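You operate a simulated robot arm through the tools that you are given. There is no shell and no other tool. Be economical: measure what you need, move in short steps, check, and stop when the job is done.

You are at the controls of a simulated two-armed robot. One attempt, no reset.

## Task
Pick up the blue cone from the top of the white stand with one hand, pass it to the other hand and put it on the top of the power box. Set down upright: blue cone.
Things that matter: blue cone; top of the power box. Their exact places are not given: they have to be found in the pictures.

It is judged by the outcome, as a careful person would: the job done as asked, and still so three seconds after it is handed in. It fails if anything else is knocked over, pushed out of place, dropped, spilled or broken.

## Robot
Two 6-joint arms with two-finger parallel grippers on one trunk, on a base that drives. Base frame: it is fixed to the floor where the robot stands at the start and does not move with it; the origin is under the middle of the robot, x ahead of it, y to its left, z up; the surface under the hand at the start is at about z = 0.76. Lengths are in m, angles in degrees, forces in N, time in s.
The left shoulder is at the start at [0.28, 0.185, 0.98], the right one opposite. With the tool pointing down near the work surface each hand reaches from about 0.56 to 0.94 m from the robot's upright axis, wherever it stands, measured 20 degrees to its own side. Places, roughly: blue cone (7x6x13 cm) [0.7, -0.2, 0.8]; top of the power box (36x13 cm) [-1.16, -0.18, 1.04]. Payload 1.57 kg a hand.
Tool frame (each hand has its own): the origin (TCP) lies between the finger pads and is the grasp point; the fingertips stand 0.03 m ahead of it; z points along the fingers, y is the line along which they close. Largest opening 0.08 m; finger width 0.017, thickness 0.012; the body of the gripper, 0.04 by 0.082 m, starts 0.08 m behind the TCP.
Orientation is that of the tool frame in the base frame, as a unit quaternion [x, y, z, w]. With the fingers straight down and closing along the base's y, the tool's x points along the base's -x, its y along +y and its z along -z.

## Interface
- The arms move only by the tool servo_tool. It takes "left_series", "right_series" or both (then of equal length, played together; a hand with none holds still); each is a list of rows, each a list of 7 numbers: the turn, a rotation vector about the base's x, y, z in units of 60 degrees (1.0 is 60 degrees), then the shift along the base's x, y, z in units of 400 mm (1.0 is 400 mm), then the gripper command, from -1 (fully open) to 1 (shut), values between in proportion. In form: [[wx, wy, wz, tx, ty, tz, jaw], ...]. A call has 1 to 8 rows; each row is the pose to reach, as a shift and turn from the pose commanded when the call began. A call with a number of a shift or a turn outside -1 to 1 is refused whole. Each row takes 0.2 s and may step no farther than 0.05 m and 8.6 degrees from the row before; otherwise, or with a gripper value out of range, the whole call is refused. Where a pose cannot be reached the arm comes as near as it can. A force on the tool above 40 N (or 10 N above the force at the start of the call, whichever is more), or a blocked arm, ends the call early, and 0.2 s more pass. The fingers move at their own pace (about 0.153 m/s each) and stop on an object; they squeeze with about 27 N. The grip force told is the motor's: it shows also when the fingers shut on nothing. Time passes only in rows, and 0.2 s behind the last, so rows that repeat a pose let the fingers close. The reply holds the time, the measured pose of the TCP, the force on the tool along the base axes, the opening and the grip force, in the units named above and with some noise, with the torque about the TCP (base axes, N m) and any sound that the robot's microphone picked up.
- Cameras (640 x 400 px; columns grow to the right, rows downward): "scene" is now at [0.2318, -0.0311, 1.4189]; the picture's right is [-0.40, -0.92, 0.00], its down [-0.69, 0.30, -0.66] and it looks along [0.60, -0.26, -0.76] (base axes); focal length 288 px, centre (320, 200). "left" rides on the left gripper at [0.072, 0.007, -0.122] in its tool frame; the picture's right is [-0.09, 1.00, 0.00], its down [-0.84, -0.08, -0.54] and it looks along [-0.54, -0.05, 0.84] (tool axes); focal length 238 px, centre (320, 200). "right" rides on the right gripper at [0.072, -0.007, -0.122] in its tool frame; the picture's right is [0.09, 1.00, 0.00], its down [-0.84, 0.08, -0.54] and it looks along [-0.54, 0.05, 0.84] (tool axes); focal length 238 px, centre (320, 200).
- grab_frame(camera): a new picture of that camera. It takes no simulated time.
- slide_trunk(by): slides the trunk up (or, below 0, down) by that many m; the arms and the scene camera ride with it, the base frame stays. It gives what a move gives, with no picture.
- drive_base(legs): drives the robot by 1 to 6 legs, each [ahead, turn to the left] in m and degrees, along the robot's own axes; the way and the turn of a leg run together, so that a leg with both is an arc; at most 1.5 m and 180 degrees a leg. The arms and the cameras ride along, it lands a little off, and it stops where it bumps. It gives what a move gives.
- pan_tilt(pan, tilt): turns the head with the scene camera to pan (to the left, within 86 degrees either way) and tilt (down, from -29 to 69), counted from straight ahead of the robot. It gives what a move gives.
- measure_at(camera, pixels): there is no depth. For up to 12 entries [column, row, z] of the newest picture of that camera ("zoom" is the newest enlarged one), the place [x, y] in the base frame at which the ray of that pixel passes the height z, good to about 0.002 m. It takes no simulated time.
- close_up(camera, box): a new picture of the part [left, top, right, bottom] of that camera's present view, enlarged. It takes no simulated time.
- close_job(): hands the job in; it is judged then, once.

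Keep the steps short. Do not move on a guess: measure, check each grasp and each placing, and mend mistakes. In all there are 80 turns and 78 pictures (those below and enlarged ones count). Leave the grippers open and the arms clear of the work at the hand-in unless told otherwise, and finish with a single line.

The tools are called as a command line: name --argument value ..., lists and objects as JSON in quotes. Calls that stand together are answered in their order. servo_tool: Moves the arms, as the interface text tells. Its arguments: {"type":"object","properties":{"left_series":{"type":"array","items":{"type":"array","items":{"type":"number"}}},"right_series":{"type":"array","items":{"type":"array","items":{"type":"number"}}}},"required":[]} The other tools are called the same way: slide_trunk (by) slides the trunk up or down; drive_base (legs) drives the base; pan_tilt (pan, tilt) turns the head that bears the scene camera; grab_frame (camera) takes a picture; measure_at (camera, pixels) gives the place at which the rays of pixels pass given heights; close_up (camera, box) takes an enlarged picture of a part of a camera's view; close_job () hands the job in.

At the start:

```text
t: 0.0
left_tcp_pos: [0.6067, 0.06, 1.0435]
left_orientation: [0.0, 1.0, 0.0, 0.0]
left_wrist_force: [-0.4, 0.3, 0.7]
left_wrist_torque: [-0.01, 0.01, -0.01]
left_width: 0.0801
left_finger_force: 0.1
right_tcp_pos: [0.4385, -0.3979, 1.0803]
right_orientation: [-0.001, 1.0, 0.0, 0.0]
right_wrist_force: [0.0, 0.0, 1.0]
right_wrist_torque: [-0.02, 0.05, 0.03]
right_width: 0.0802
right_finger_force: 0.0
trunk travel left (down, up): [-0.675, 0.315]
robot x, y, heading: [0.0038, -0.0011, 0.1]
head pan, tilt: [-23.6, 49.1]
```

scene: 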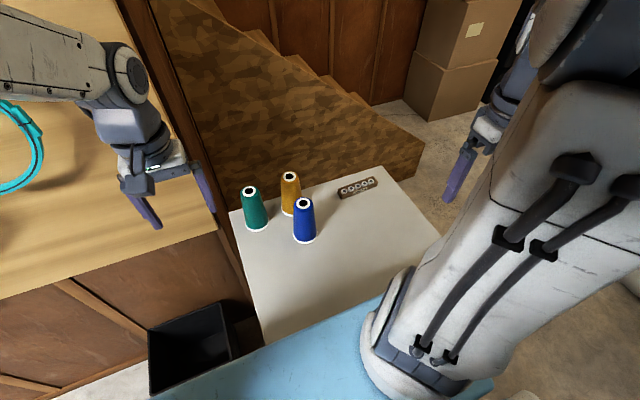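
right: 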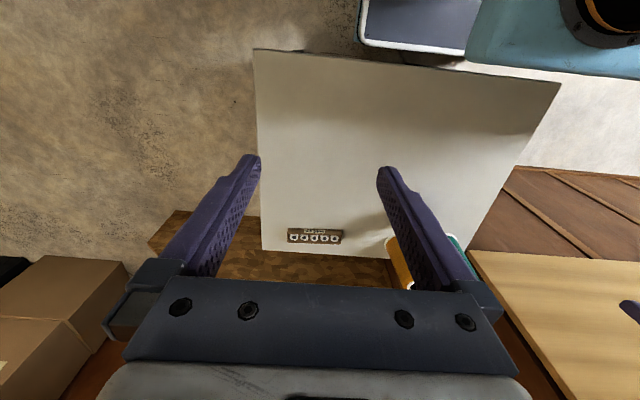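
left: 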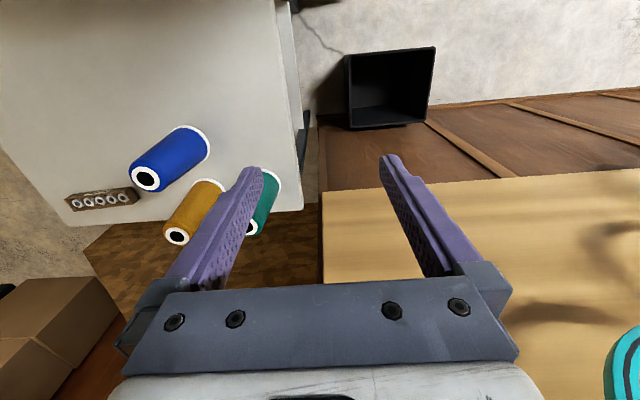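

The scene view shows the blue cone at about (304,220), with the green cone at (255,208) and the yellow one at (290,193) close by. I'll enlarge this area and measure the cone's base and top.

close_up --camera "scene" --box '[220, 150, 400, 262]'

measure_at --camera "scene" --pixels '[[303, 203, 0.86], [303, 203, 0.89], [304, 240, 0.76], [304, 240, 0.73], [304, 235, 0.74], [249, 191, 0.87], [291, 176, 0.87], [230, 210, 0.74], [386, 167, 0.74], [263, 344, 0.74]]'

```text
3.56 times, centred on (310, 206) of scene
```

zoom: 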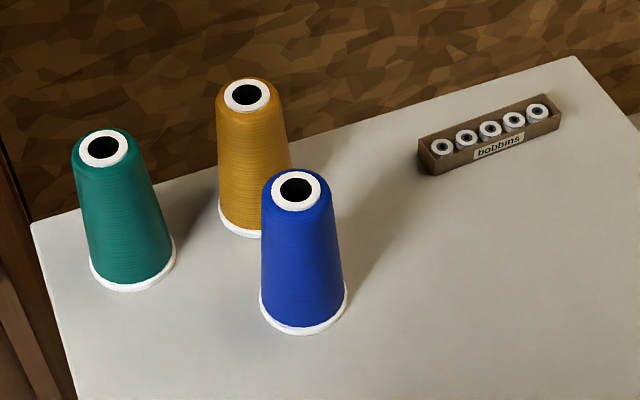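

```text
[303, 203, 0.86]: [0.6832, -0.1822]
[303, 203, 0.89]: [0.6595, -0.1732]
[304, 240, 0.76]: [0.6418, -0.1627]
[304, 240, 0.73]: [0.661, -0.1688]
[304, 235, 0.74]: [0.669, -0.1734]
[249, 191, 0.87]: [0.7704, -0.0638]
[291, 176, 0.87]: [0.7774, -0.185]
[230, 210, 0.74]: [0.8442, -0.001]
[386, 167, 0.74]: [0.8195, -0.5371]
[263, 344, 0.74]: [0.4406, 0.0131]
```

Next I'll triangulate the heights by measuring the same points in the left camera.

measure_at --camera "left" --pixels '[[146, 179, 0.83], [146, 179, 0.86], [146, 179, 0.89], [177, 236, 0.86], [177, 236, 0.89], [75, 211, 0.72], [75, 211, 0.76], [139, 200, 0.72], [139, 200, 0.76]]'

measure_at --camera "zoom" --pixels '[[297, 190, 0.83], [297, 190, 0.86], [297, 190, 0.89], [247, 95, 0.86], [247, 95, 0.89], [432, 174, 0.72], [432, 174, 0.76], [561, 126, 0.72], [561, 126, 0.76], [304, 334, 0.72], [304, 334, 0.76]]'

close_up --camera "left" --box '[50, 100, 290, 250]'

```text
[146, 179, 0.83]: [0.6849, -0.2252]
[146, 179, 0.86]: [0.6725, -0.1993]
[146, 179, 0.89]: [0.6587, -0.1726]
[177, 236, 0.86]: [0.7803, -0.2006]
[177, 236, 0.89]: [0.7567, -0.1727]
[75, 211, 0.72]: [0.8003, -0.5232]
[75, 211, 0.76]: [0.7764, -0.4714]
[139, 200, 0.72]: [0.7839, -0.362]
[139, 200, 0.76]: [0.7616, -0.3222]
```

```text
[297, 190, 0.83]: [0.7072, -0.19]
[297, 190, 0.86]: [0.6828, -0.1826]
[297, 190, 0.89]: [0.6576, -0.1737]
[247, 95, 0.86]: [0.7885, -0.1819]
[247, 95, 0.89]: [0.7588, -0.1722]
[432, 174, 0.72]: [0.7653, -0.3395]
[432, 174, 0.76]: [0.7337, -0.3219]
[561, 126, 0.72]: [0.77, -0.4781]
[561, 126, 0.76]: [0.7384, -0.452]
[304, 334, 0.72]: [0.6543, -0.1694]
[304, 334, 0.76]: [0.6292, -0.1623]
```

```text
2.67 times, centred on (170, 175) of left
```

zoom: 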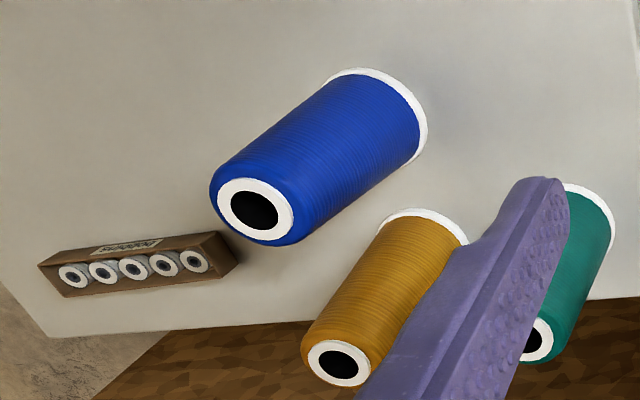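

The left and scene rays meet at z≈0.89, at about (0.659,-0.173), so the cone stands on a surface at z≈0.76. Before I choose grasps, I'll look to both sides to see the surroundings and the power box.

pan_tilt --pan 86 --tilt 20

grab_frame --camera "scene"

pan_tilt --pan -86 --tilt 20

grab_frame --camera "scene"

```text
t: 1.9
left_tcp_pos: [0.6065, 0.0599, 1.0435]
left_orientation: [0.0, 1.0, 0.0, -0.001]
left_wrist_force: [-0.3, 0.6, 0.2]
left_wrist_torque: [0.04, 0.0, 0.01]
left_width: 0.0798
left_finger_force: 0.0
right_tcp_pos: [0.4377, -0.3985, 1.0803]
right_orientation: [0.0, 1.0, 0.001, 0.0]
right_wrist_force: [0.7, 0.6, 0.0]
right_wrist_torque: [0.0, -0.02, 0.01]
right_width: 0.08
right_finger_force: 0.0
trunk travel left (down, up): [-0.675, 0.315]
robot x, y, heading: [-0.0009, 0.0005, 0.1]
head pan, tilt: [85.9, 20.0]
```

```text
72 pictures are left
```

scene: 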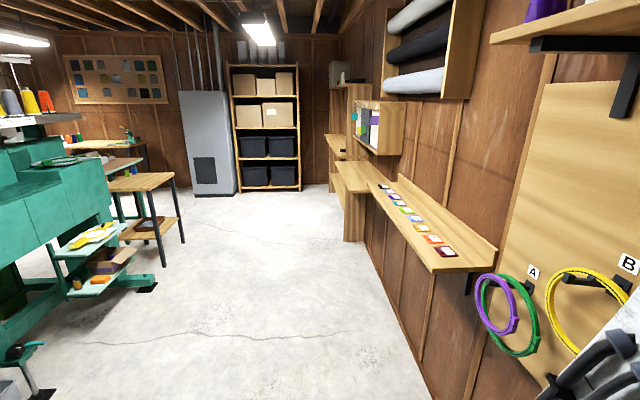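

```text
t: 4.5
left_tcp_pos: [0.6055, 0.0591, 1.0438]
left_orientation: [0.0, 1.0, 0.001, 0.0]
left_wrist_force: [-0.1, -0.4, -0.2]
left_wrist_torque: [0.01, 0.01, 0.06]
left_width: 0.0801
left_finger_force: 0.1
right_tcp_pos: [0.4375, -0.3993, 1.0795]
right_orientation: [0.0, 1.0, 0.0, 0.0]
right_wrist_force: [-0.5, -0.2, -0.5]
right_wrist_torque: [-0.01, 0.02, 0.0]
right_width: 0.08
right_finger_force: 0.1
trunk travel left (down, up): [-0.675, 0.315]
robot x, y, heading: [0.0013, 0.0026, -0.1]
head pan, tilt: [-85.9, 20.0]
```

```text
71 pictures are left
```

scene: 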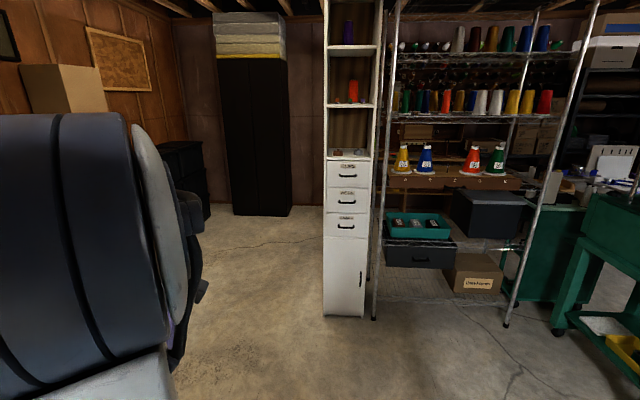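

The power box belongs to the machine behind me. I'll pick first with the right hand, straight down and high on the cone, so the lower part stays free for the left hand. I'm aiming the head back at the stand and moving the right hand over the cone at its present height.

pan_tilt --pan -15 --tilt 50

servo_tool --right_series '[[0, 0, 0, 0.079, 0.081, 0, -1], [0, 0, 0, 0.158, 0.162, 0, -1], [0, 0, 0, 0.237, 0.243, 0, -1], [0, 0, 0, 0.316, 0.324, 0, -1], [0, 0, 0, 0.395, 0.405, 0, -1], [0, 0, 0, 0.474, 0.486, 0, -1], [0, 0, 0, 0.553, 0.565, 0, -1]]'

grab_frame --camera "right"

grab_frame --camera "scene"

```text
t: 5.9
left_tcp_pos: [0.6062, 0.0597, 1.0437]
left_orientation: [0.001, 1.0, 0.0, 0.0]
left_wrist_force: [0.4, -0.8, 0.2]
left_wrist_torque: [0.01, 0.0, 0.02]
left_width: 0.0799
left_finger_force: 0.0
right_tcp_pos: [0.4369, -0.3999, 1.0805]
right_orientation: [0.001, 1.0, 0.0, 0.0]
right_wrist_force: [-0.6, -1.2, -0.8]
right_wrist_torque: [0.03, -0.02, -0.01]
right_width: 0.0802
right_finger_force: 0.0
trunk travel left (down, up): [-0.675, 0.315]
robot x, y, heading: [0.0028, 0.0004, 0.0]
head pan, tilt: [-15.0, 50.0]
```

```text
t: 7.5
left_tcp_pos: [0.6059, 0.0594, 1.0442]
left_orientation: [-0.001, 1.0, 0.0, 0.0]
left_wrist_force: [0.4, -0.5, 0.2]
left_wrist_torque: [-0.01, 0.0, -0.01]
left_width: 0.0797
left_finger_force: 0.1
right_tcp_pos: [0.6546, -0.1718, 1.081]
right_orientation: [0.001, 1.0, 0.0, 0.0]
right_wrist_force: [-0.5, -0.4, -0.4]
right_wrist_torque: [0.0, -0.02, -0.01]
right_width: 0.0801
right_finger_force: 0.0
trunk travel left (down, up): [-0.675, 0.315]
robot x, y, heading: [-0.0011, 0.0003, 0.2]
head pan, tilt: [-15.0, 50.0]
```

```text
70 pictures are left
```

right: 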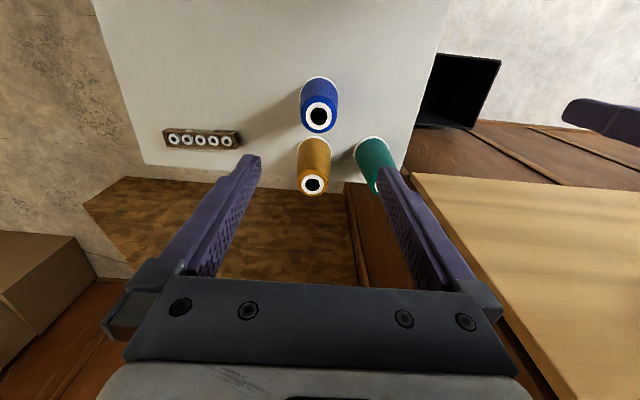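

```text
69 pictures are left
```

scene: 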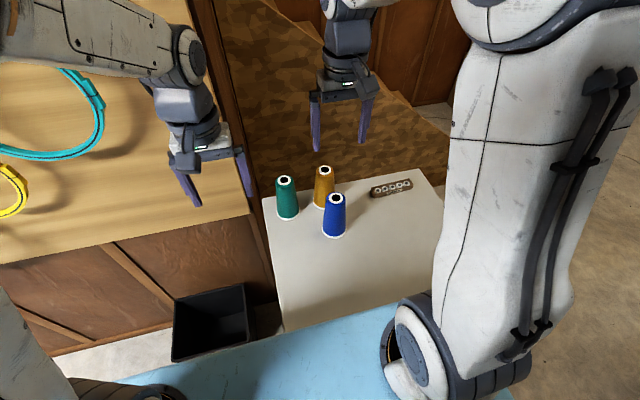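

The right camera shows the cone's hole at (319,117). I'll check this against the earlier triangulation.

measure_at --camera "right" --pixels '[[319, 117, 0.86], [319, 117, 0.89], [314, 184, 0.89], [319, 80, 0.76], [319, 80, 0.74]]'

measure_at --camera "scene" --pixels '[[337, 198, 0.86], [337, 198, 0.89], [335, 236, 0.76]]'

```text
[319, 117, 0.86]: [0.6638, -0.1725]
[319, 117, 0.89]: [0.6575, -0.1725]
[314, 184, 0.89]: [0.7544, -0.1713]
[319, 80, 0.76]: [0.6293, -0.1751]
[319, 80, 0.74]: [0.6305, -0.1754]
```

```text
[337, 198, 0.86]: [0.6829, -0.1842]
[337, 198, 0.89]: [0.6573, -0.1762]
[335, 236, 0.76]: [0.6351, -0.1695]
```

All three views agree: the top is at (0.658,-0.173,0.89). Now I'll descend to TCP z≈0.853 with the fingers open.

servo_tool --right_series '[[0, 0, 0, 0.006, -0.002, -0.1, -1], [0, 0, 0, 0.006, -0.002, -0.2, -1], [0, 0, 0, 0.006, -0.002, -0.3, -1], [0, 0, 0, 0.006, -0.002, -0.4, -1], [0, 0, 0, 0.006, -0.002, -0.5, -1], [0, 0, 0, 0.006, -0.002, -0.57, -1]]'

grab_frame --camera "right"

close_up --camera "scene" --box '[240, 110, 440, 235]'

```text
t: 8.9
left_tcp_pos: [0.6058, 0.0602, 1.0442]
left_orientation: [0.0, 1.0, 0.0, 0.0]
left_wrist_force: [-1.1, -1.0, -0.2]
left_wrist_torque: [0.04, 0.0, 0.02]
left_width: 0.0801
left_finger_force: 0.0
right_tcp_pos: [0.6576, -0.1734, 0.8501]
right_orientation: [0.0, 1.0, 0.0, 0.0]
right_wrist_force: [-0.8, -0.1, 1.0]
right_wrist_torque: [0.01, -0.01, 0.02]
right_width: 0.0803
right_finger_force: 0.1
trunk travel left (down, up): [-0.675, 0.315]
robot x, y, heading: [-0.0006, -0.0004, -0.2]
head pan, tilt: [-15.0, 50.0]
```

```text
68 pictures are left
```

right: 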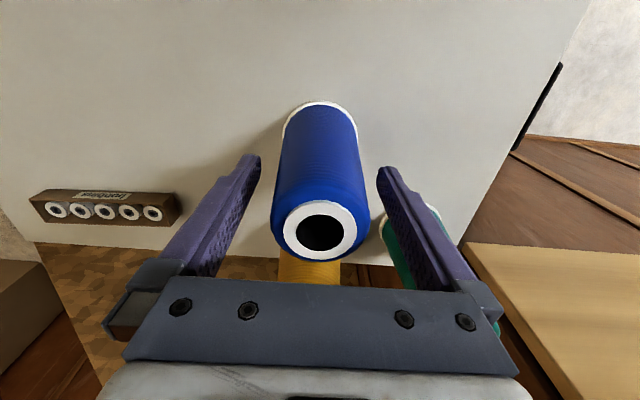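

```text
3.20 times, centred on (340, 172) of scene
```

zoom: 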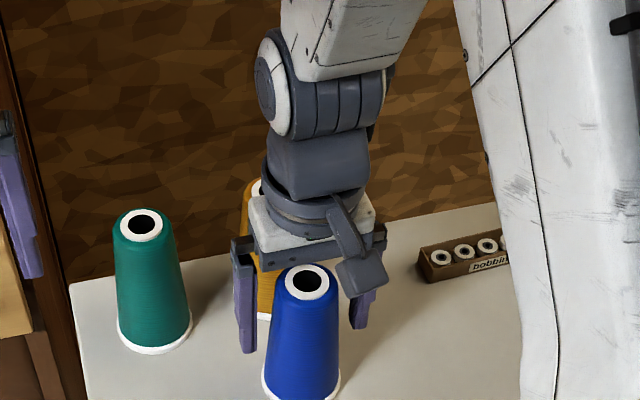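

In the right view the hole is at (320,233). A point 4 cm above the TCP projects to row 236, so the hand is aligned. Closing now.

servo_tool --right_series '[[0, 0, 0, 0, 0, 0, 0.2], [0, 0, 0, 0, 0, 0, 1], [0, 0, 0, 0, 0, 0, 1], [0, 0, 0, 0, 0, 0, 1]]'

```text
t: 9.9
left_tcp_pos: [0.6072, 0.0601, 1.0434]
left_orientation: [0.0, 1.0, 0.0, 0.0]
left_wrist_force: [-0.5, -0.2, 0.6]
left_wrist_torque: [0.02, -0.02, 0.03]
left_width: 0.08
left_finger_force: 0.1
right_tcp_pos: [0.6584, -0.1723, 0.8511]
right_orientation: [0.0, 1.0, 0.0, 0.0]
right_wrist_force: [0.6, -0.2, 0.6]
right_wrist_torque: [0.01, -0.02, 0.01]
right_width: 0.0577
right_finger_force: 26.8
trunk travel left (down, up): [-0.675, 0.315]
robot x, y, heading: [0.0013, -0.0004, -0.2]
head pan, tilt: [-15.0, 50.0]
```

The fingers hold it at 0.0577 m with 26.8 N. I'll lift 6 cm and check.

servo_tool --right_series '[[0, 0, 0, 0, 0, 0.03, 1], [0, 0, 0, 0, 0, 0.08, 1], [0, 0, 0, 0, 0, 0.15, 1], [0, 0, 0, 0, 0, 0.15, 1]]'

grab_frame --camera "right"

close_up --camera "scene" --box '[240, 110, 440, 235]'

```text
t: 10.9
left_tcp_pos: [0.6061, 0.0596, 1.0432]
left_orientation: [0.0, 1.0, 0.0, 0.0]
left_wrist_force: [0.9, -0.4, 0.0]
left_wrist_torque: [-0.01, 0.02, 0.0]
left_width: 0.0802
left_finger_force: 0.1
right_tcp_pos: [0.6617, -0.1756, 0.9116]
right_orientation: [0.001, 1.0, 0.0, 0.0]
right_wrist_force: [-0.1, 0.1, -1.5]
right_wrist_torque: [0.01, 0.0, -0.03]
right_width: 0.0576
right_finger_force: 27.4
trunk travel left (down, up): [-0.675, 0.315]
robot x, y, heading: [0.0005, -0.0008, 0.1]
head pan, tilt: [-15.0, 50.0]
```

```text
66 pictures are left
```

right: 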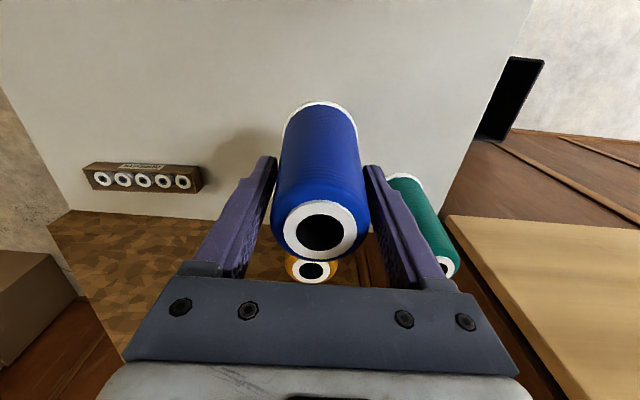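

```text
3.20 times, centred on (340, 172) of scene
```

zoom: 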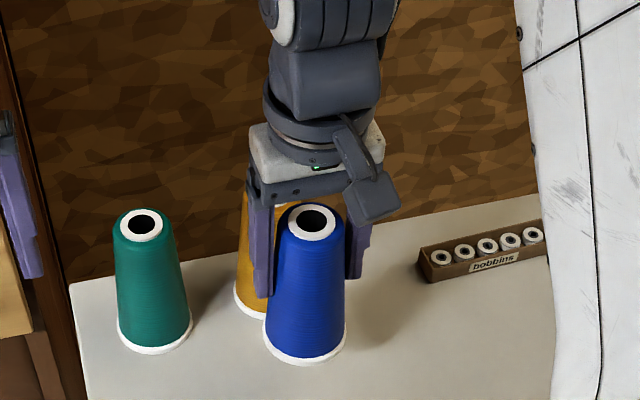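

The cone is held: base about 9 cm below the TCP, fingertips about 6 cm above the base. Before I move the left arm, I'll measure the wall on the left. Its foot meets the floor near (110,345) and (270,290) in the scene view.

grab_frame --camera "scene"

measure_at --camera "scene" --pixels '[[110, 343, 0.0], [60, 355, 0.0], [175, 320, 0.0], [110, 238, 0.7], [110, 238, 0.8], [250, 210, 0.76]]'

```text
64 pictures are left
```

scene: 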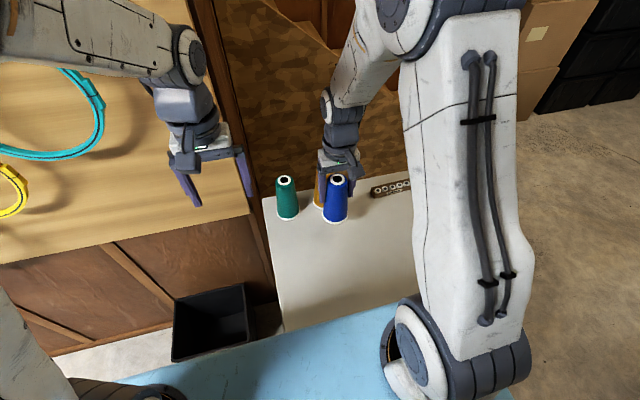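

```text
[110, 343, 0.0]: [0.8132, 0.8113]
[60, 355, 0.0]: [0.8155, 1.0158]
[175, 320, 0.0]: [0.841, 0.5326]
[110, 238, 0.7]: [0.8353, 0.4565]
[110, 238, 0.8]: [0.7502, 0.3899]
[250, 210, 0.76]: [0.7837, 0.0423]
```

The wall with the hoop panel is at x≈0.82 for y>0.05, so I'll do the handover away from it. I'll lift the cone to TCP z≈1.07 and back the robot up 0.25 m.

servo_tool --right_series '[[0, 0, 0, 0, 0, 0.1, 1], [0, 0, 0, 0, 0, 0.2, 1], [0, 0, 0, 0, 0, 0.3, 1], [0, 0, 0, 0, 0, 0.4, 1]]'

drive_base --legs '[[-0.25, 0]]'

```text
t: 11.9
left_tcp_pos: [0.6062, 0.06, 1.0445]
left_orientation: [-0.001, 1.0, 0.0, 0.0]
left_wrist_force: [-0.1, 0.7, 0.1]
left_wrist_torque: [0.0, 0.0, 0.04]
left_width: 0.0799
left_finger_force: 0.1
right_tcp_pos: [0.6611, -0.1776, 1.0716]
right_orientation: [0.0, 1.0, 0.0, -0.001]
right_wrist_force: [-0.6, 0.1, -0.7]
right_wrist_torque: [-0.02, 0.04, 0.02]
right_width: 0.0575
right_finger_force: 27.1
trunk travel left (down, up): [-0.675, 0.315]
robot x, y, heading: [0.0022, -0.005, 0.0]
head pan, tilt: [-15.0, 50.0]
```

```text
t: 13.7
left_tcp_pos: [0.3517, 0.0581, 1.0431]
left_orientation: [0.002, 1.0, -0.001, -0.001]
left_wrist_force: [-0.1, 0.3, 0.4]
left_wrist_torque: [-0.03, 0.02, 0.01]
left_width: 0.0801
left_finger_force: 0.1
right_tcp_pos: [0.4033, -0.1786, 1.071]
right_orientation: [0.002, 1.0, -0.001, -0.001]
right_wrist_force: [-0.5, 0.4, -1.1]
right_wrist_torque: [-0.01, -0.01, -0.02]
right_width: 0.0575
right_finger_force: 27.0
trunk travel left (down, up): [-0.675, 0.315]
robot x, y, heading: [-0.2554, 0.0016, -0.3]
head pan, tilt: [-15.0, 50.0]
```

The robot is now at x=-0.255 and the cone is held steady. I'll move the right hand a bit forward and inward, and yaw the left hand by -60°.

servo_tool --left_series '[[0, 0, -0.125, 0.01, 0, 0, -1], [0, 0, -0.25, 0.02, 0, 0, -1], [0, 0, -0.375, 0.04, 0, 0, -1], [0, 0, -0.5, 0.06, 0, 0, -1], [0, 0, -0.625, 0.08, 0, 0, -1], [0, 0, -0.75, 0.1, 0, 0, -1], [0, 0, -0.875, 0.11, 0, 0, -1], [0, 0, -1, 0.12, 0, 0, -1]]' --right_series '[[0, 0, 0, 0.03, 0.02, 0, 1], [0, 0, 0, 0.06, 0.04, 0, 1], [0, 0, 0, 0.09, 0.06, 0, 1], [0, 0, 0, 0.12, 0.08, 0, 1], [0, 0, 0, 0.15, 0.1, 0, 1], [0, 0, 0, 0.18, 0.12, 0, 1], [0, 0, 0, 0.2, 0.14, 0, 1], [0, 0, 0, 0.2, 0.14, 0, 1]]'

grab_frame --camera "scene"

```text
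t: 15.5
left_tcp_pos: [0.3991, 0.0568, 1.0444]
left_orientation: [0.503, 0.864, 0.0, 0.001]
left_wrist_force: [0.4, 0.3, -0.1]
left_wrist_torque: [0.02, -0.01, -0.02]
left_width: 0.0804
left_finger_force: 0.0
right_tcp_pos: [0.4834, -0.1238, 1.0695]
right_orientation: [0.003, 1.0, 0.0, 0.0]
right_wrist_force: [-0.6, -0.6, -1.1]
right_wrist_torque: [0.01, 0.0, -0.02]
right_width: 0.0577
right_finger_force: 26.9
trunk travel left (down, up): [-0.675, 0.315]
robot x, y, heading: [-0.2548, 0.0036, -0.4]
head pan, tilt: [-15.0, 50.0]
```

```text
63 pictures are left
```

scene: 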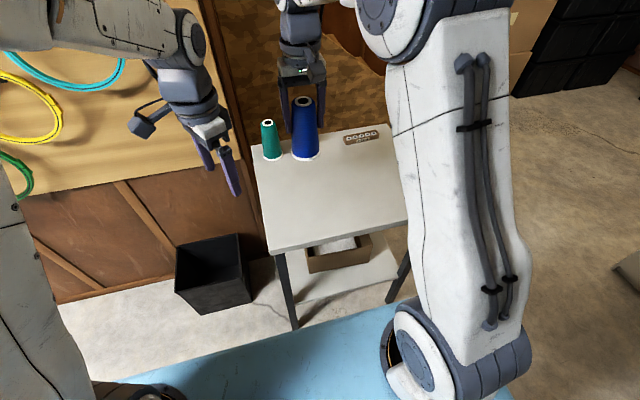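

The left yaw reached -60°. Now I'll tilt the left tool by 60°, with the fingers pointing towards the cone and downward.

servo_tool --left_series '[[-0.10825, -0.0625, 0, 0, 0, 0, -1], [-0.2165, -0.125, 0, 0, 0, 0, -1], [-0.32475, -0.1875, 0, 0, 0, 0, -1], [-0.433, -0.25, 0, 0, 0, 0, -1], [-0.54125, -0.3125, 0, 0, 0, 0, -1], [-0.6495, -0.375, 0, 0, 0, 0, -1], [-0.75775, -0.4375, 0, 0, 0, 0, -1], [-0.866, -0.5, 0, 0, 0, 0, -1]]'

grab_frame --camera "scene"

grab_frame --camera "left"

```text
t: 17.3
left_tcp_pos: [0.3997, 0.0581, 1.0434]
left_orientation: [0.434, 0.749, -0.249, 0.434]
left_wrist_force: [0.7, -0.5, -0.3]
left_wrist_torque: [0.01, -0.01, 0.02]
left_width: 0.0802
left_finger_force: 0.0
right_tcp_pos: [0.4845, -0.1237, 1.0701]
right_orientation: [0.003, 1.0, 0.0, 0.0]
right_wrist_force: [-0.6, 1.5, -2.5]
right_wrist_torque: [0.0, 0.04, -0.01]
right_width: 0.0575
right_finger_force: 27.4
trunk travel left (down, up): [-0.675, 0.315]
robot x, y, heading: [-0.2547, 0.0034, -0.6]
head pan, tilt: [-15.0, 50.0]
```

```text
62 pictures are left
```

scene: 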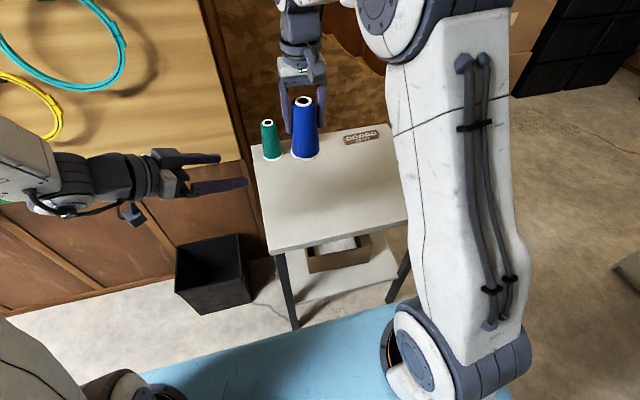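

```text
61 pictures are left
```

left: 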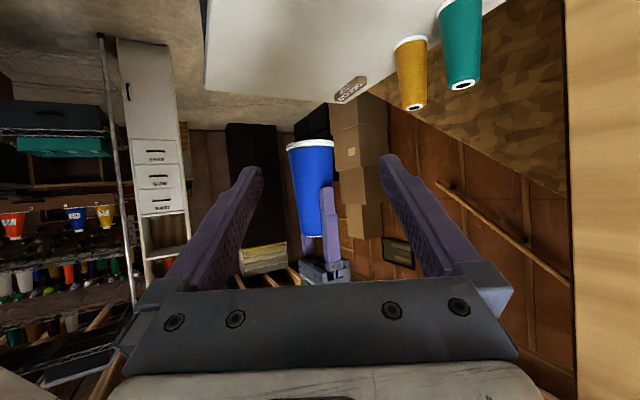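

The left tool is tilted correctly, and the cone sits at (310,185) between its fingers. Next I'll move to 0.12 m short of the cone at grasp height, z≈1.017.

servo_tool --left_series '[[0, 0, 0, 0.02, -0.065, -0.022, -1], [0, 0, 0, 0.041, -0.13, -0.044, -1], [0, 0, 0, 0.062, -0.195, -0.066, -1], [0, 0, 0, 0.062, -0.195, -0.066, -1]]'

grab_frame --camera "left"

close_up --camera "scene" --box '[130, 40, 370, 190]'

```text
t: 18.3
left_tcp_pos: [0.4248, -0.0211, 1.0189]
left_orientation: [0.434, 0.75, -0.248, 0.433]
left_wrist_force: [0.3, -0.1, 0.6]
left_wrist_torque: [0.01, 0.01, -0.03]
left_width: 0.0799
left_finger_force: 0.0
right_tcp_pos: [0.4844, -0.1233, 1.0693]
right_orientation: [0.003, 1.0, 0.0, 0.0]
right_wrist_force: [0.1, -0.7, -1.4]
right_wrist_torque: [0.01, -0.01, -0.01]
right_width: 0.0577
right_finger_force: 27.3
trunk travel left (down, up): [-0.675, 0.315]
robot x, y, heading: [-0.2544, 0.001, -0.1]
head pan, tilt: [-15.0, 50.0]
```

```text
60 pictures are left
```

left: 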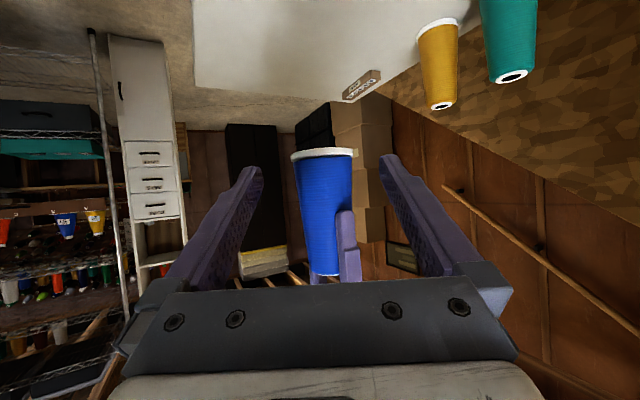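

```text
2.67 times, centred on (250, 115) of scene
```

zoom: 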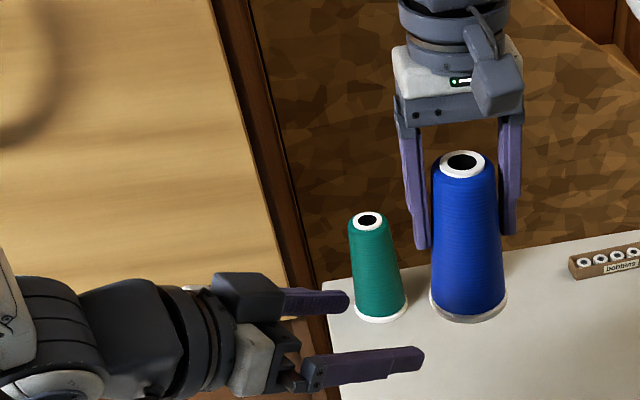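

The cone's base is centred between the left fingers (column ~323 against 320), and the right fingertips are above the left finger plane. I'll advance in along the approach line.

servo_tool --left_series '[[0, 0, 0, 0.038, -0.064, -0.01, -1], [0, 0, 0, 0.076, -0.128, -0.0125, -1], [0, 0, 0, 0.113, -0.192, -0.0125, -1], [0, 0, 0, 0.149, -0.2555, -0.0125, -1], [0, 0, 0, 0.149, -0.2555, -0.0125, -1]]'

grab_frame --camera "left"

close_up --camera "scene" --box '[180, 40, 420, 190]'

```text
t: 19.5
left_tcp_pos: [0.4827, -0.1236, 1.0136]
left_orientation: [0.435, 0.749, -0.249, 0.434]
left_wrist_force: [-0.5, 0.7, -0.6]
left_wrist_torque: [-0.01, 0.06, 0.02]
left_width: 0.0801
left_finger_force: 0.1
right_tcp_pos: [0.4833, -0.124, 1.0692]
right_orientation: [0.002, 1.0, -0.001, 0.0]
right_wrist_force: [0.1, -0.6, -1.5]
right_wrist_torque: [-0.02, 0.05, 0.01]
right_width: 0.0573
right_finger_force: 26.9
trunk travel left (down, up): [-0.675, 0.315]
robot x, y, heading: [-0.2598, -0.0005, -0.4]
head pan, tilt: [-15.0, 50.0]
```

```text
58 pictures are left
```

left: 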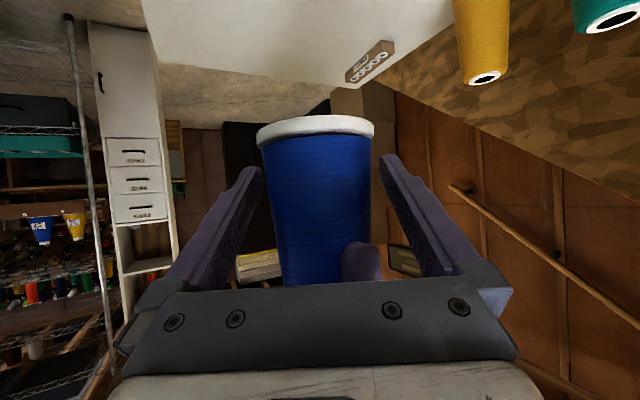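

```text
2.67 times, centred on (300, 115) of scene
```

zoom: 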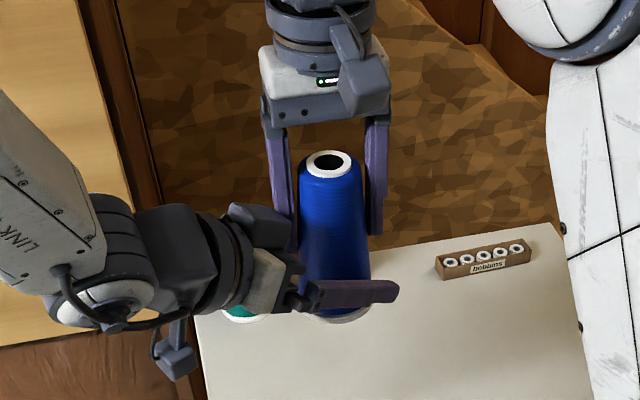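

The cone is between the left fingers, below the right fingers, and nothing has touched. I'll close the left hand while the right keeps holding.

servo_tool --left_series '[[0, 0, 0, 0, 0, 0, 0], [0, 0, 0, 0, 0, 0, 1], [0, 0, 0, 0, 0, 0, 1], [0, 0, 0, 0, 0, 0, 1]]'

```text
t: 20.5
left_tcp_pos: [0.4825, -0.1232, 1.0134]
left_orientation: [0.436, 0.748, -0.25, 0.433]
left_wrist_force: [0.6, -2.0, 0.9]
left_wrist_torque: [0.02, -0.05, 0.0]
left_width: 0.0629
left_finger_force: 26.9
right_tcp_pos: [0.4839, -0.1236, 1.069]
right_orientation: [0.002, 1.0, 0.0, 0.0]
right_wrist_force: [-1.1, 2.3, -0.7]
right_wrist_torque: [0.09, 0.05, -0.04]
right_width: 0.0574
right_finger_force: 27.0
trunk travel left (down, up): [-0.675, 0.315]
robot x, y, heading: [-0.2523, 0.001, -0.3]
head pan, tilt: [-15.0, 50.0]
```

Both hands now hold it, the left at 0.0629 m and 27 N. I'll open the right hand and raise it straight up.

servo_tool --right_series '[[0, 0, 0, 0, 0, 0, 0], [0, 0, 0, 0, 0, 0, -1], [0, 0, 0, 0, 0, 0, -1], [0, 0, 0, 0, 0, 0.1, -1], [0, 0, 0, 0, 0, 0.2, -1], [0, 0, 0, 0, 0, 0.3, -1]]'

grab_frame --camera "left"

close_up --camera "scene" --box '[180, 40, 420, 190]'

```text
t: 21.9
left_tcp_pos: [0.4819, -0.1232, 1.0135]
left_orientation: [0.434, 0.749, -0.249, 0.434]
left_wrist_force: [-0.1, 0.6, -0.7]
left_wrist_torque: [-0.02, 0.03, -0.02]
left_width: 0.0632
left_finger_force: 26.9
right_tcp_pos: [0.4847, -0.1237, 1.1933]
right_orientation: [0.002, 1.0, 0.0, -0.001]
right_wrist_force: [-1.0, -0.2, 0.5]
right_wrist_torque: [0.03, -0.01, 0.0]
right_width: 0.0802
right_finger_force: 0.1
trunk travel left (down, up): [-0.675, 0.315]
robot x, y, heading: [-0.2583, 0.0021, -0.4]
head pan, tilt: [-15.0, 50.0]
```

```text
56 pictures are left
```

left: 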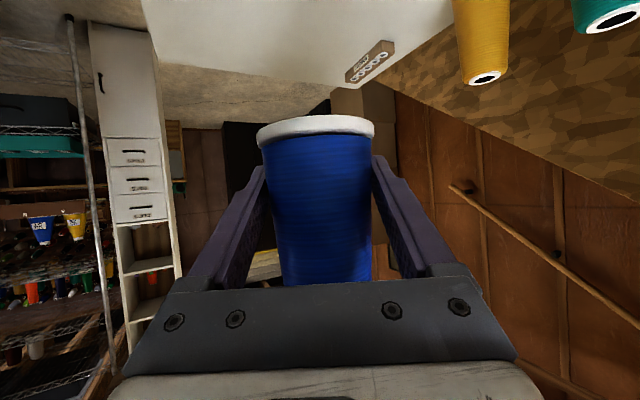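

```text
2.67 times, centred on (300, 115) of scene
```

zoom: 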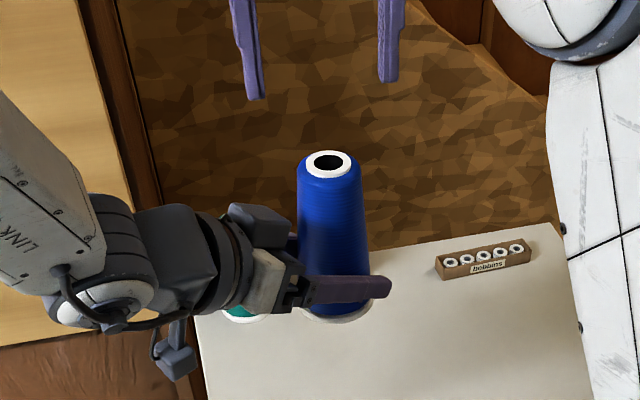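

The handover worked: the left hand alone holds the cone upright. I'll move the right hand aside, then turn right 80° and look towards the machine.

servo_tool --right_series '[[0, 0, 0, 0, -0.1, 0, -1], [0, 0, 0, 0, -0.2, 0, -1], [0, 0, 0, -0.05, -0.3, 0, -1], [0, 0, 0, -0.12, -0.38, 0, -1], [0, 0, 0, -0.2, -0.46, 0, -1], [0, 0, 0, -0.28, -0.54, 0, -1], [0, 0, 0, -0.36, -0.62, 0, -1], [0, 0, 0, -0.44, -0.69, 0, -1]]'

drive_base --legs '[[0, -80]]'

pan_tilt --pan -80 --tilt 25

grab_frame --camera "scene"

```text
t: 23.7
left_tcp_pos: [0.4825, -0.1233, 1.0124]
left_orientation: [0.434, 0.749, -0.249, 0.434]
left_wrist_force: [0.1, -0.4, 0.2]
left_wrist_torque: [-0.04, 0.02, 0.0]
left_width: 0.063
left_finger_force: 26.8
right_tcp_pos: [0.3113, -0.3986, 1.1894]
right_orientation: [0.002, 1.0, 0.0, 0.0]
right_wrist_force: [-0.5, 0.2, -0.3]
right_wrist_torque: [0.03, 0.0, -0.03]
right_width: 0.0801
right_finger_force: 0.0
trunk travel left (down, up): [-0.675, 0.315]
robot x, y, heading: [-0.2543, 0.0025, -0.5]
head pan, tilt: [-15.0, 50.0]
```

```text
t: 27.6
left_tcp_pos: [-0.2424, -0.7483, 1.0124]
left_orientation: [0.813, 0.298, -0.469, 0.174]
left_wrist_force: [0.2, -0.3, -0.1]
left_wrist_torque: [0.02, 0.01, -0.01]
left_width: 0.0632
left_finger_force: 27.0
right_tcp_pos: [-0.543, -0.6297, 1.1923]
right_orientation: [0.641, 0.767, 0.0, 0.0]
right_wrist_force: [0.8, 0.7, 0.2]
right_wrist_torque: [0.0, 0.04, 0.01]
right_width: 0.0799
right_finger_force: 0.0
trunk travel left (down, up): [-0.675, 0.315]
robot x, y, heading: [-0.2589, 0.0008, -79.8]
head pan, tilt: [-15.0, 50.0]
```

```text
t: 28.9
left_tcp_pos: [-0.2407, -0.7472, 1.0136]
left_orientation: [0.813, 0.298, -0.469, 0.175]
left_wrist_force: [-0.8, -1.0, -0.2]
left_wrist_torque: [0.03, -0.04, -0.01]
left_width: 0.0629
left_finger_force: 27.3
right_tcp_pos: [-0.5431, -0.6295, 1.1918]
right_orientation: [0.642, 0.767, 0.0, 0.0]
right_wrist_force: [-1.2, -0.1, -0.3]
right_wrist_torque: [-0.01, -0.01, 0.03]
right_width: 0.08
right_finger_force: 0.1
trunk travel left (down, up): [-0.675, 0.315]
robot x, y, heading: [-0.2573, 0.002, -79.8]
head pan, tilt: [-80.0, 25.0]
```

```text
54 pictures are left
```

scene: 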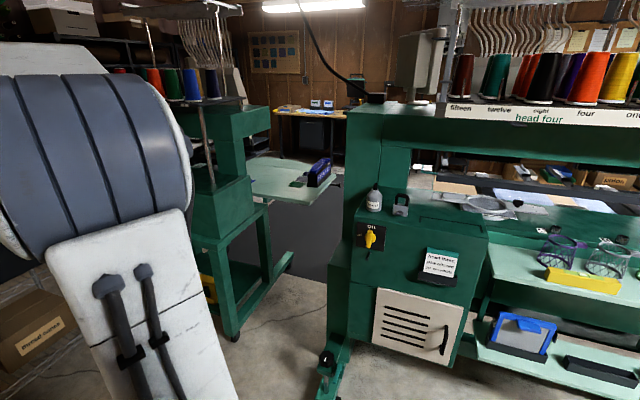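

The power box is the green box with the yellow switch. On its top are a bottle at (374,198) and a padlock at (401,205), so the cone has to go in the free part. I'll enlarge this area.

close_up --camera "scene" --box '[340, 150, 532, 270]'

measure_at --camera "zoom" --pixels '[[60, 190, 1.04], [487, 290, 1.04], [200, 140, 1.04], [110, 200, 1.04], [198, 215, 1.04], [320, 200, 1.04], [340, 270, 1.04]]'

```text
3.33 times, centred on (436, 210) of scene
```

zoom: 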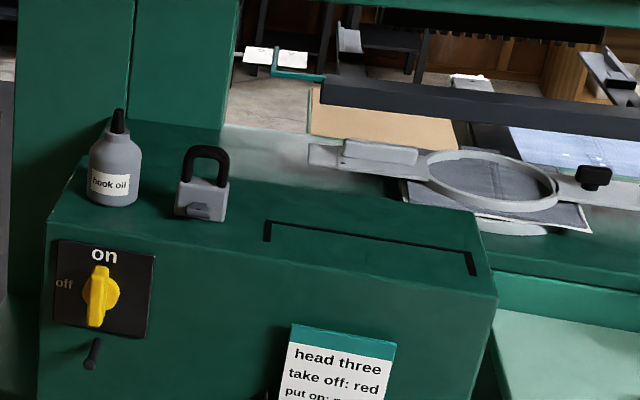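

```text
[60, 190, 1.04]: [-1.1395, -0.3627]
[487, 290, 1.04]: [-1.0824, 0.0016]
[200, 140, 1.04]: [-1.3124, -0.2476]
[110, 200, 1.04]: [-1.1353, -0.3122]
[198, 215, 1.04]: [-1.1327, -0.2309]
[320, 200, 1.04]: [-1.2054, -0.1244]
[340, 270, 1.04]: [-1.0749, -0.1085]
```

The free part of the top is to the right of the padlock, y≈-0.19 to 0. There is a black bracket mark there that I need to identify. First I'll measure the machine's nearest parts to see how much room there is for turning.

measure_at --camera "scene" --pixels '[[325, 395, 0.0], [420, 362, 0.6], [480, 350, 0.6], [620, 385, 0.6], [490, 285, 0.8], [636, 300, 0.8], [560, 100, 1.45], [450, 105, 1.35]]'

close_up --camera "scene" --box '[410, 200, 500, 256]'

```text
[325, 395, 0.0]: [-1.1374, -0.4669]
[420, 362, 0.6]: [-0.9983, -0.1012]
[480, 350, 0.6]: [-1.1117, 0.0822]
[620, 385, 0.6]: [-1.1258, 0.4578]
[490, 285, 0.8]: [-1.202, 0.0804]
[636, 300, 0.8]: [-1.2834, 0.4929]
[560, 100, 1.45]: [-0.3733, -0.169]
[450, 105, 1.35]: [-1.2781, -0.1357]
```

```text
7.11 times, centred on (455, 228) of scene
```

zoom: 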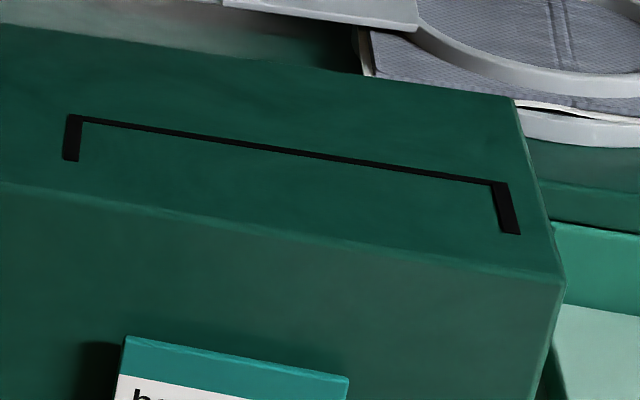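

The bracket looks like a flat painted mark: its back line is foreshortened like paint. I'll turn the rest of the way to face the box, reversing a little in between for clearance.

drive_base --legs '[[0, -45], [-0.12, 0], [0, -55]]'

pan_tilt --pan 15 --tilt 30

grab_frame --camera "scene"

```text
t: 34.6
left_tcp_pos: [-0.9296, 0.2028, 1.0121]
left_orientation: [0.755, -0.424, -0.437, -0.243]
left_wrist_force: [0.4, 0.2, -0.2]
left_wrist_torque: [-0.02, 0.01, 0.03]
left_width: 0.0628
left_finger_force: 27.0
right_tcp_pos: [-0.7666, 0.4822, 1.1918]
right_orientation: [1.0, 0.013, 0.0, 0.0]
right_wrist_force: [-0.1, -0.2, -0.5]
right_wrist_torque: [0.0, 0.03, 0.0]
right_width: 0.08
right_finger_force: 0.2
trunk travel left (down, up): [-0.675, 0.315]
robot x, y, heading: [-0.1856, 0.0981, -178.9]
head pan, tilt: [-80.0, 25.0]
```

```text
t: 36.3
left_tcp_pos: [-0.9308, 0.2018, 1.0147]
left_orientation: [0.755, -0.424, -0.437, -0.243]
left_wrist_force: [0.6, 1.2, -0.1]
left_wrist_torque: [0.03, 0.01, -0.01]
left_width: 0.0631
left_finger_force: 27.2
right_tcp_pos: [-0.766, 0.4831, 1.1914]
right_orientation: [1.0, 0.012, -0.001, 0.0]
right_wrist_force: [-0.2, -1.1, -0.2]
right_wrist_torque: [-0.01, -0.01, 0.01]
right_width: 0.0799
right_finger_force: 0.1
trunk travel left (down, up): [-0.675, 0.315]
robot x, y, heading: [-0.185, 0.1015, -178.7]
head pan, tilt: [15.0, 30.0]
```

```text
51 pictures are left
```

scene: 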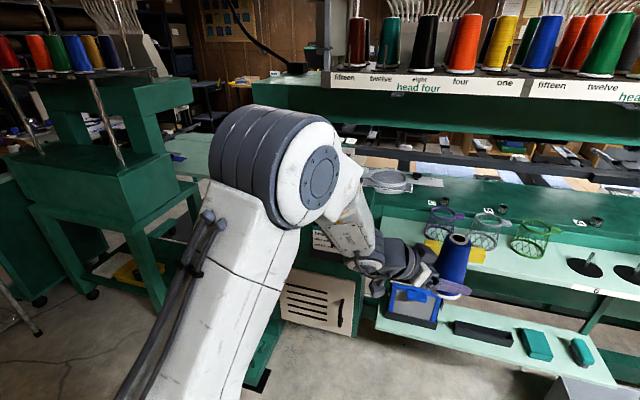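

The cone is still held. I'll raise the trunk 0.15 m, then yaw the left hand +60° so its fingers face the box squarely, while shifting it 0.3 m towards the robot's left.

slide_trunk --by 0.15

servo_tool --left_series '[[0, 0, 0.125, 0.01, -0.094, 0, 1], [0, 0, 0.25, 0.02, -0.188, 0, 1], [0, 0, 0.375, 0.03, -0.282, 0, 1], [0, 0, 0.5, 0.04, -0.376, 0, 1], [0, 0, 0.625, 0.05, -0.47, 0, 1], [0, 0, 0.75, 0.05, -0.564, 0, 1], [0, 0, 0.875, 0.05, -0.658, 0, 1], [0, 0, 1, 0.05, -0.75, 0, 1]]'

grab_frame --camera "scene"

grab_frame --camera "left"

```text
t: 38.1
left_tcp_pos: [-0.9291, 0.202, 1.1638]
left_orientation: [0.755, -0.424, -0.437, -0.243]
left_wrist_force: [0.8, -0.2, -2.4]
left_wrist_torque: [0.02, 0.01, 0.02]
left_width: 0.0629
left_finger_force: 27.1
right_tcp_pos: [-0.7671, 0.4815, 1.3416]
right_orientation: [1.0, 0.012, 0.0, 0.0]
right_wrist_force: [0.9, 0.4, -0.7]
right_wrist_torque: [0.02, 0.0, 0.01]
right_width: 0.0799
right_finger_force: 0.1
trunk travel left (down, up): [-0.825, 0.165]
robot x, y, heading: [-0.1864, 0.0981, -178.7]
head pan, tilt: [15.0, 30.0]
```

```text
t: 39.9
left_tcp_pos: [-0.9054, -0.1428, 1.173]
left_orientation: [0.867, 0.006, -0.498, -0.002]
left_wrist_force: [0.8, 0.1, -1.4]
left_wrist_torque: [0.02, -0.02, 0.01]
left_width: 0.0627
left_finger_force: 27.5
left hand out of reach, approached as far as the arm can: row 6, 7, 8
right_tcp_pos: [-0.7661, 0.4812, 1.3403]
right_orientation: [1.0, 0.013, 0.0, 0.0]
right_wrist_force: [0.1, -0.5, -0.3]
right_wrist_torque: [-0.05, -0.01, 0.01]
right_width: 0.0801
right_finger_force: 0.1
trunk travel left (down, up): [-0.825, 0.165]
robot x, y, heading: [-0.1864, 0.1023, -178.8]
head pan, tilt: [15.0, 30.0]
```

```text
50 pictures are left
```

scene: 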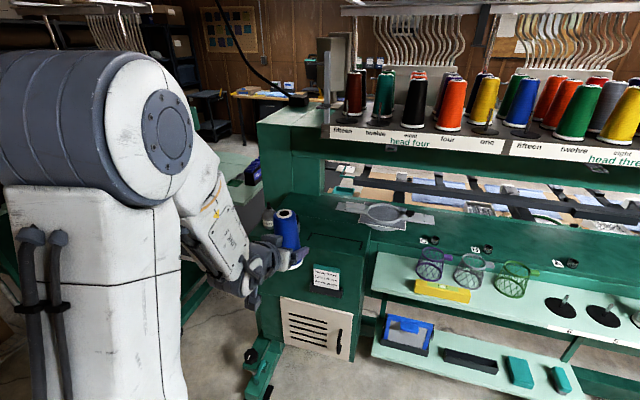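

```text
49 pictures are left
```

left: 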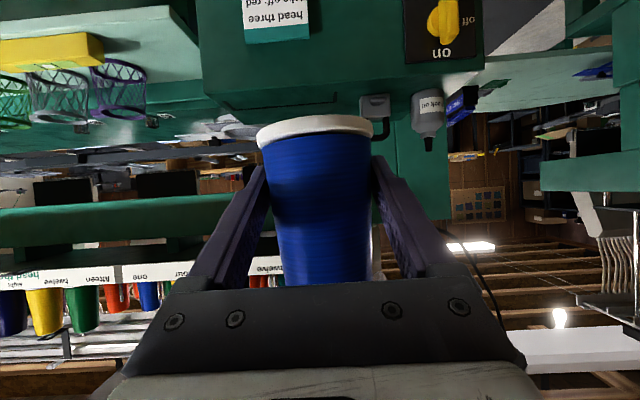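

The left tool now points straight at the box, though its position stopped at a near limit of (-0.905,-0.143,1.173). From here I can triangulate the top of the box, so I'll enlarge it.

close_up --camera "scene" --box '[250, 180, 410, 280]'

```text
4.00 times, centred on (330, 230) of scene
```

zoom: 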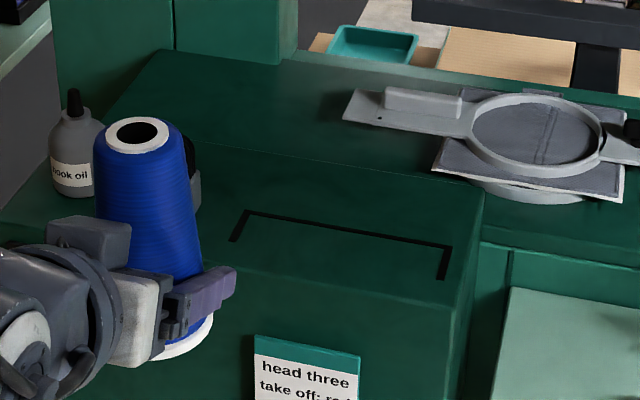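

measure_at --camera "zoom" --pixels '[[458, 306, 1.04], [458, 306, 1.02], [484, 196, 1.04], [250, 211, 1.04], [452, 247, 1.04], [232, 241, 1.04], [442, 279, 1.04], [245, 150, 1.04], [232, 268, 1.04]]'

```text
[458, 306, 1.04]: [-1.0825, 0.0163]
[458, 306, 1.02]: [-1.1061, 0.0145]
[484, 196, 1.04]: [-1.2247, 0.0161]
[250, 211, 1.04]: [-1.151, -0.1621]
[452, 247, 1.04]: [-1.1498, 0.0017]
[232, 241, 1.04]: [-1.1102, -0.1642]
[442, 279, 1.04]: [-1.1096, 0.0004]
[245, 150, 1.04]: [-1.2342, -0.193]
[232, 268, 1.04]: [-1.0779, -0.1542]
```

The top of the box spans x≈-1.08 to -1.225, with its right edge at y≈0.01; the bracket runs from y -0.16 to 0. I'm targeting the cone's axis at (-1.15,-0.08). First I'll reach 0.1 m forward to get back into full reach and see where the hand really is.

servo_tool --left_series '[[0, 0, 0, -0.08, 0, 0, 1], [0, 0, 0, -0.16, 0, 0, 1], [0, 0, 0, -0.25, 0, 0, 1], [0, 0, 0, -0.25, 0, 0, 1]]'

```text
t: 40.9
left_tcp_pos: [-1.0009, -0.1553, 1.17]
left_orientation: [0.867, 0.007, -0.499, 0.004]
left_wrist_force: [0.1, -0.5, -1.8]
left_wrist_torque: [0.05, 0.01, 0.03]
left_width: 0.0629
left_finger_force: 27.2
left hand out of reach, approached as far as the arm can: row 1, 2, 3, 4
right_tcp_pos: [-0.7672, 0.4822, 1.3417]
right_orientation: [1.0, 0.012, -0.001, 0.0]
right_wrist_force: [0.5, 0.7, 0.5]
right_wrist_torque: [-0.03, -0.02, 0.02]
right_width: 0.0799
right_finger_force: 0.0
trunk travel left (down, up): [-0.825, 0.165]
robot x, y, heading: [-0.1861, 0.1011, -178.9]
head pan, tilt: [15.0, 30.0]
```

With the tool pointing dead ahead, the arm can't reach further to its right. I'll yaw back about 21°; the padlock still clears comfortably.

servo_tool --left_series '[[0, 0, -0.12, 0, 0, 0, 1], [0, 0, -0.24, 0, 0, 0, 1], [0, 0, -0.35, 0, 0, 0, 1], [0, 0, -0.35, 0, 0, 0, 1]]'

```text
t: 41.9
left_tcp_pos: [-1.0014, -0.1551, 1.1683]
left_orientation: [0.854, -0.147, -0.493, -0.083]
left_wrist_force: [-0.5, 0.0, -1.5]
left_wrist_torque: [-0.01, -0.01, 0.0]
left_width: 0.063
left_finger_force: 27.0
right_tcp_pos: [-0.7672, 0.4832, 1.3407]
right_orientation: [1.0, 0.013, 0.001, 0.0]
right_wrist_force: [0.9, 0.6, -0.5]
right_wrist_torque: [0.02, 0.05, -0.02]
right_width: 0.0801
right_finger_force: 0.1
trunk travel left (down, up): [-0.825, 0.165]
robot x, y, heading: [-0.1881, 0.101, -178.8]
head pan, tilt: [15.0, 30.0]
```

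The hand is in reach again. I'll shift it to y≈-0.08 and lower it to z≈1.12, still in front of the box.

servo_tool --left_series '[[0, 0, 0, 0, 0.09, -0.03, 1], [0, 0, 0, 0, 0.1875, -0.075, 1], [0, 0, 0, 0, 0.1875, -0.12, 1], [0, 0, 0, 0, 0.1875, -0.12, 1]]'

grab_frame --camera "left"

close_up --camera "scene" --box '[210, 150, 450, 300]'

```text
t: 42.9
left_tcp_pos: [-1.0016, -0.0785, 1.1198]
left_orientation: [0.853, -0.147, -0.493, -0.083]
left_wrist_force: [0.1, -0.2, -0.4]
left_wrist_torque: [-0.03, -0.01, 0.04]
left_width: 0.0629
left_finger_force: 27.5
right_tcp_pos: [-0.7678, 0.4821, 1.3413]
right_orientation: [1.0, 0.012, 0.0, 0.0]
right_wrist_force: [0.0, -0.1, 0.0]
right_wrist_torque: [-0.01, 0.02, 0.01]
right_width: 0.08
right_finger_force: 0.1
trunk travel left (down, up): [-0.825, 0.165]
robot x, y, heading: [-0.1866, 0.0975, -178.8]
head pan, tilt: [15.0, 30.0]
```

```text
47 pictures are left
```

left: 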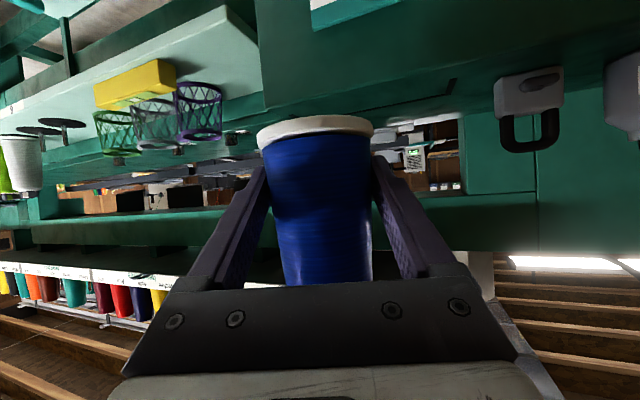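

```text
2.67 times, centred on (330, 225) of scene
```

zoom: 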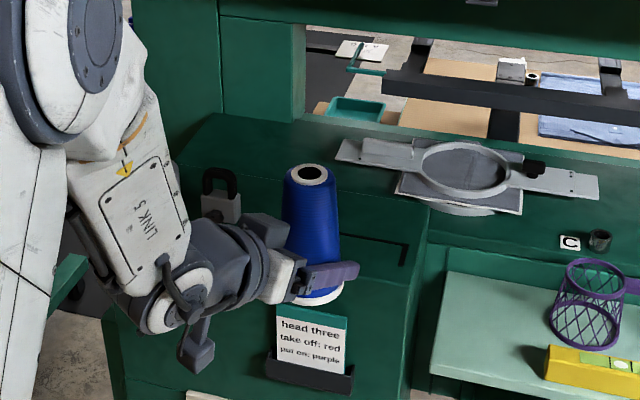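

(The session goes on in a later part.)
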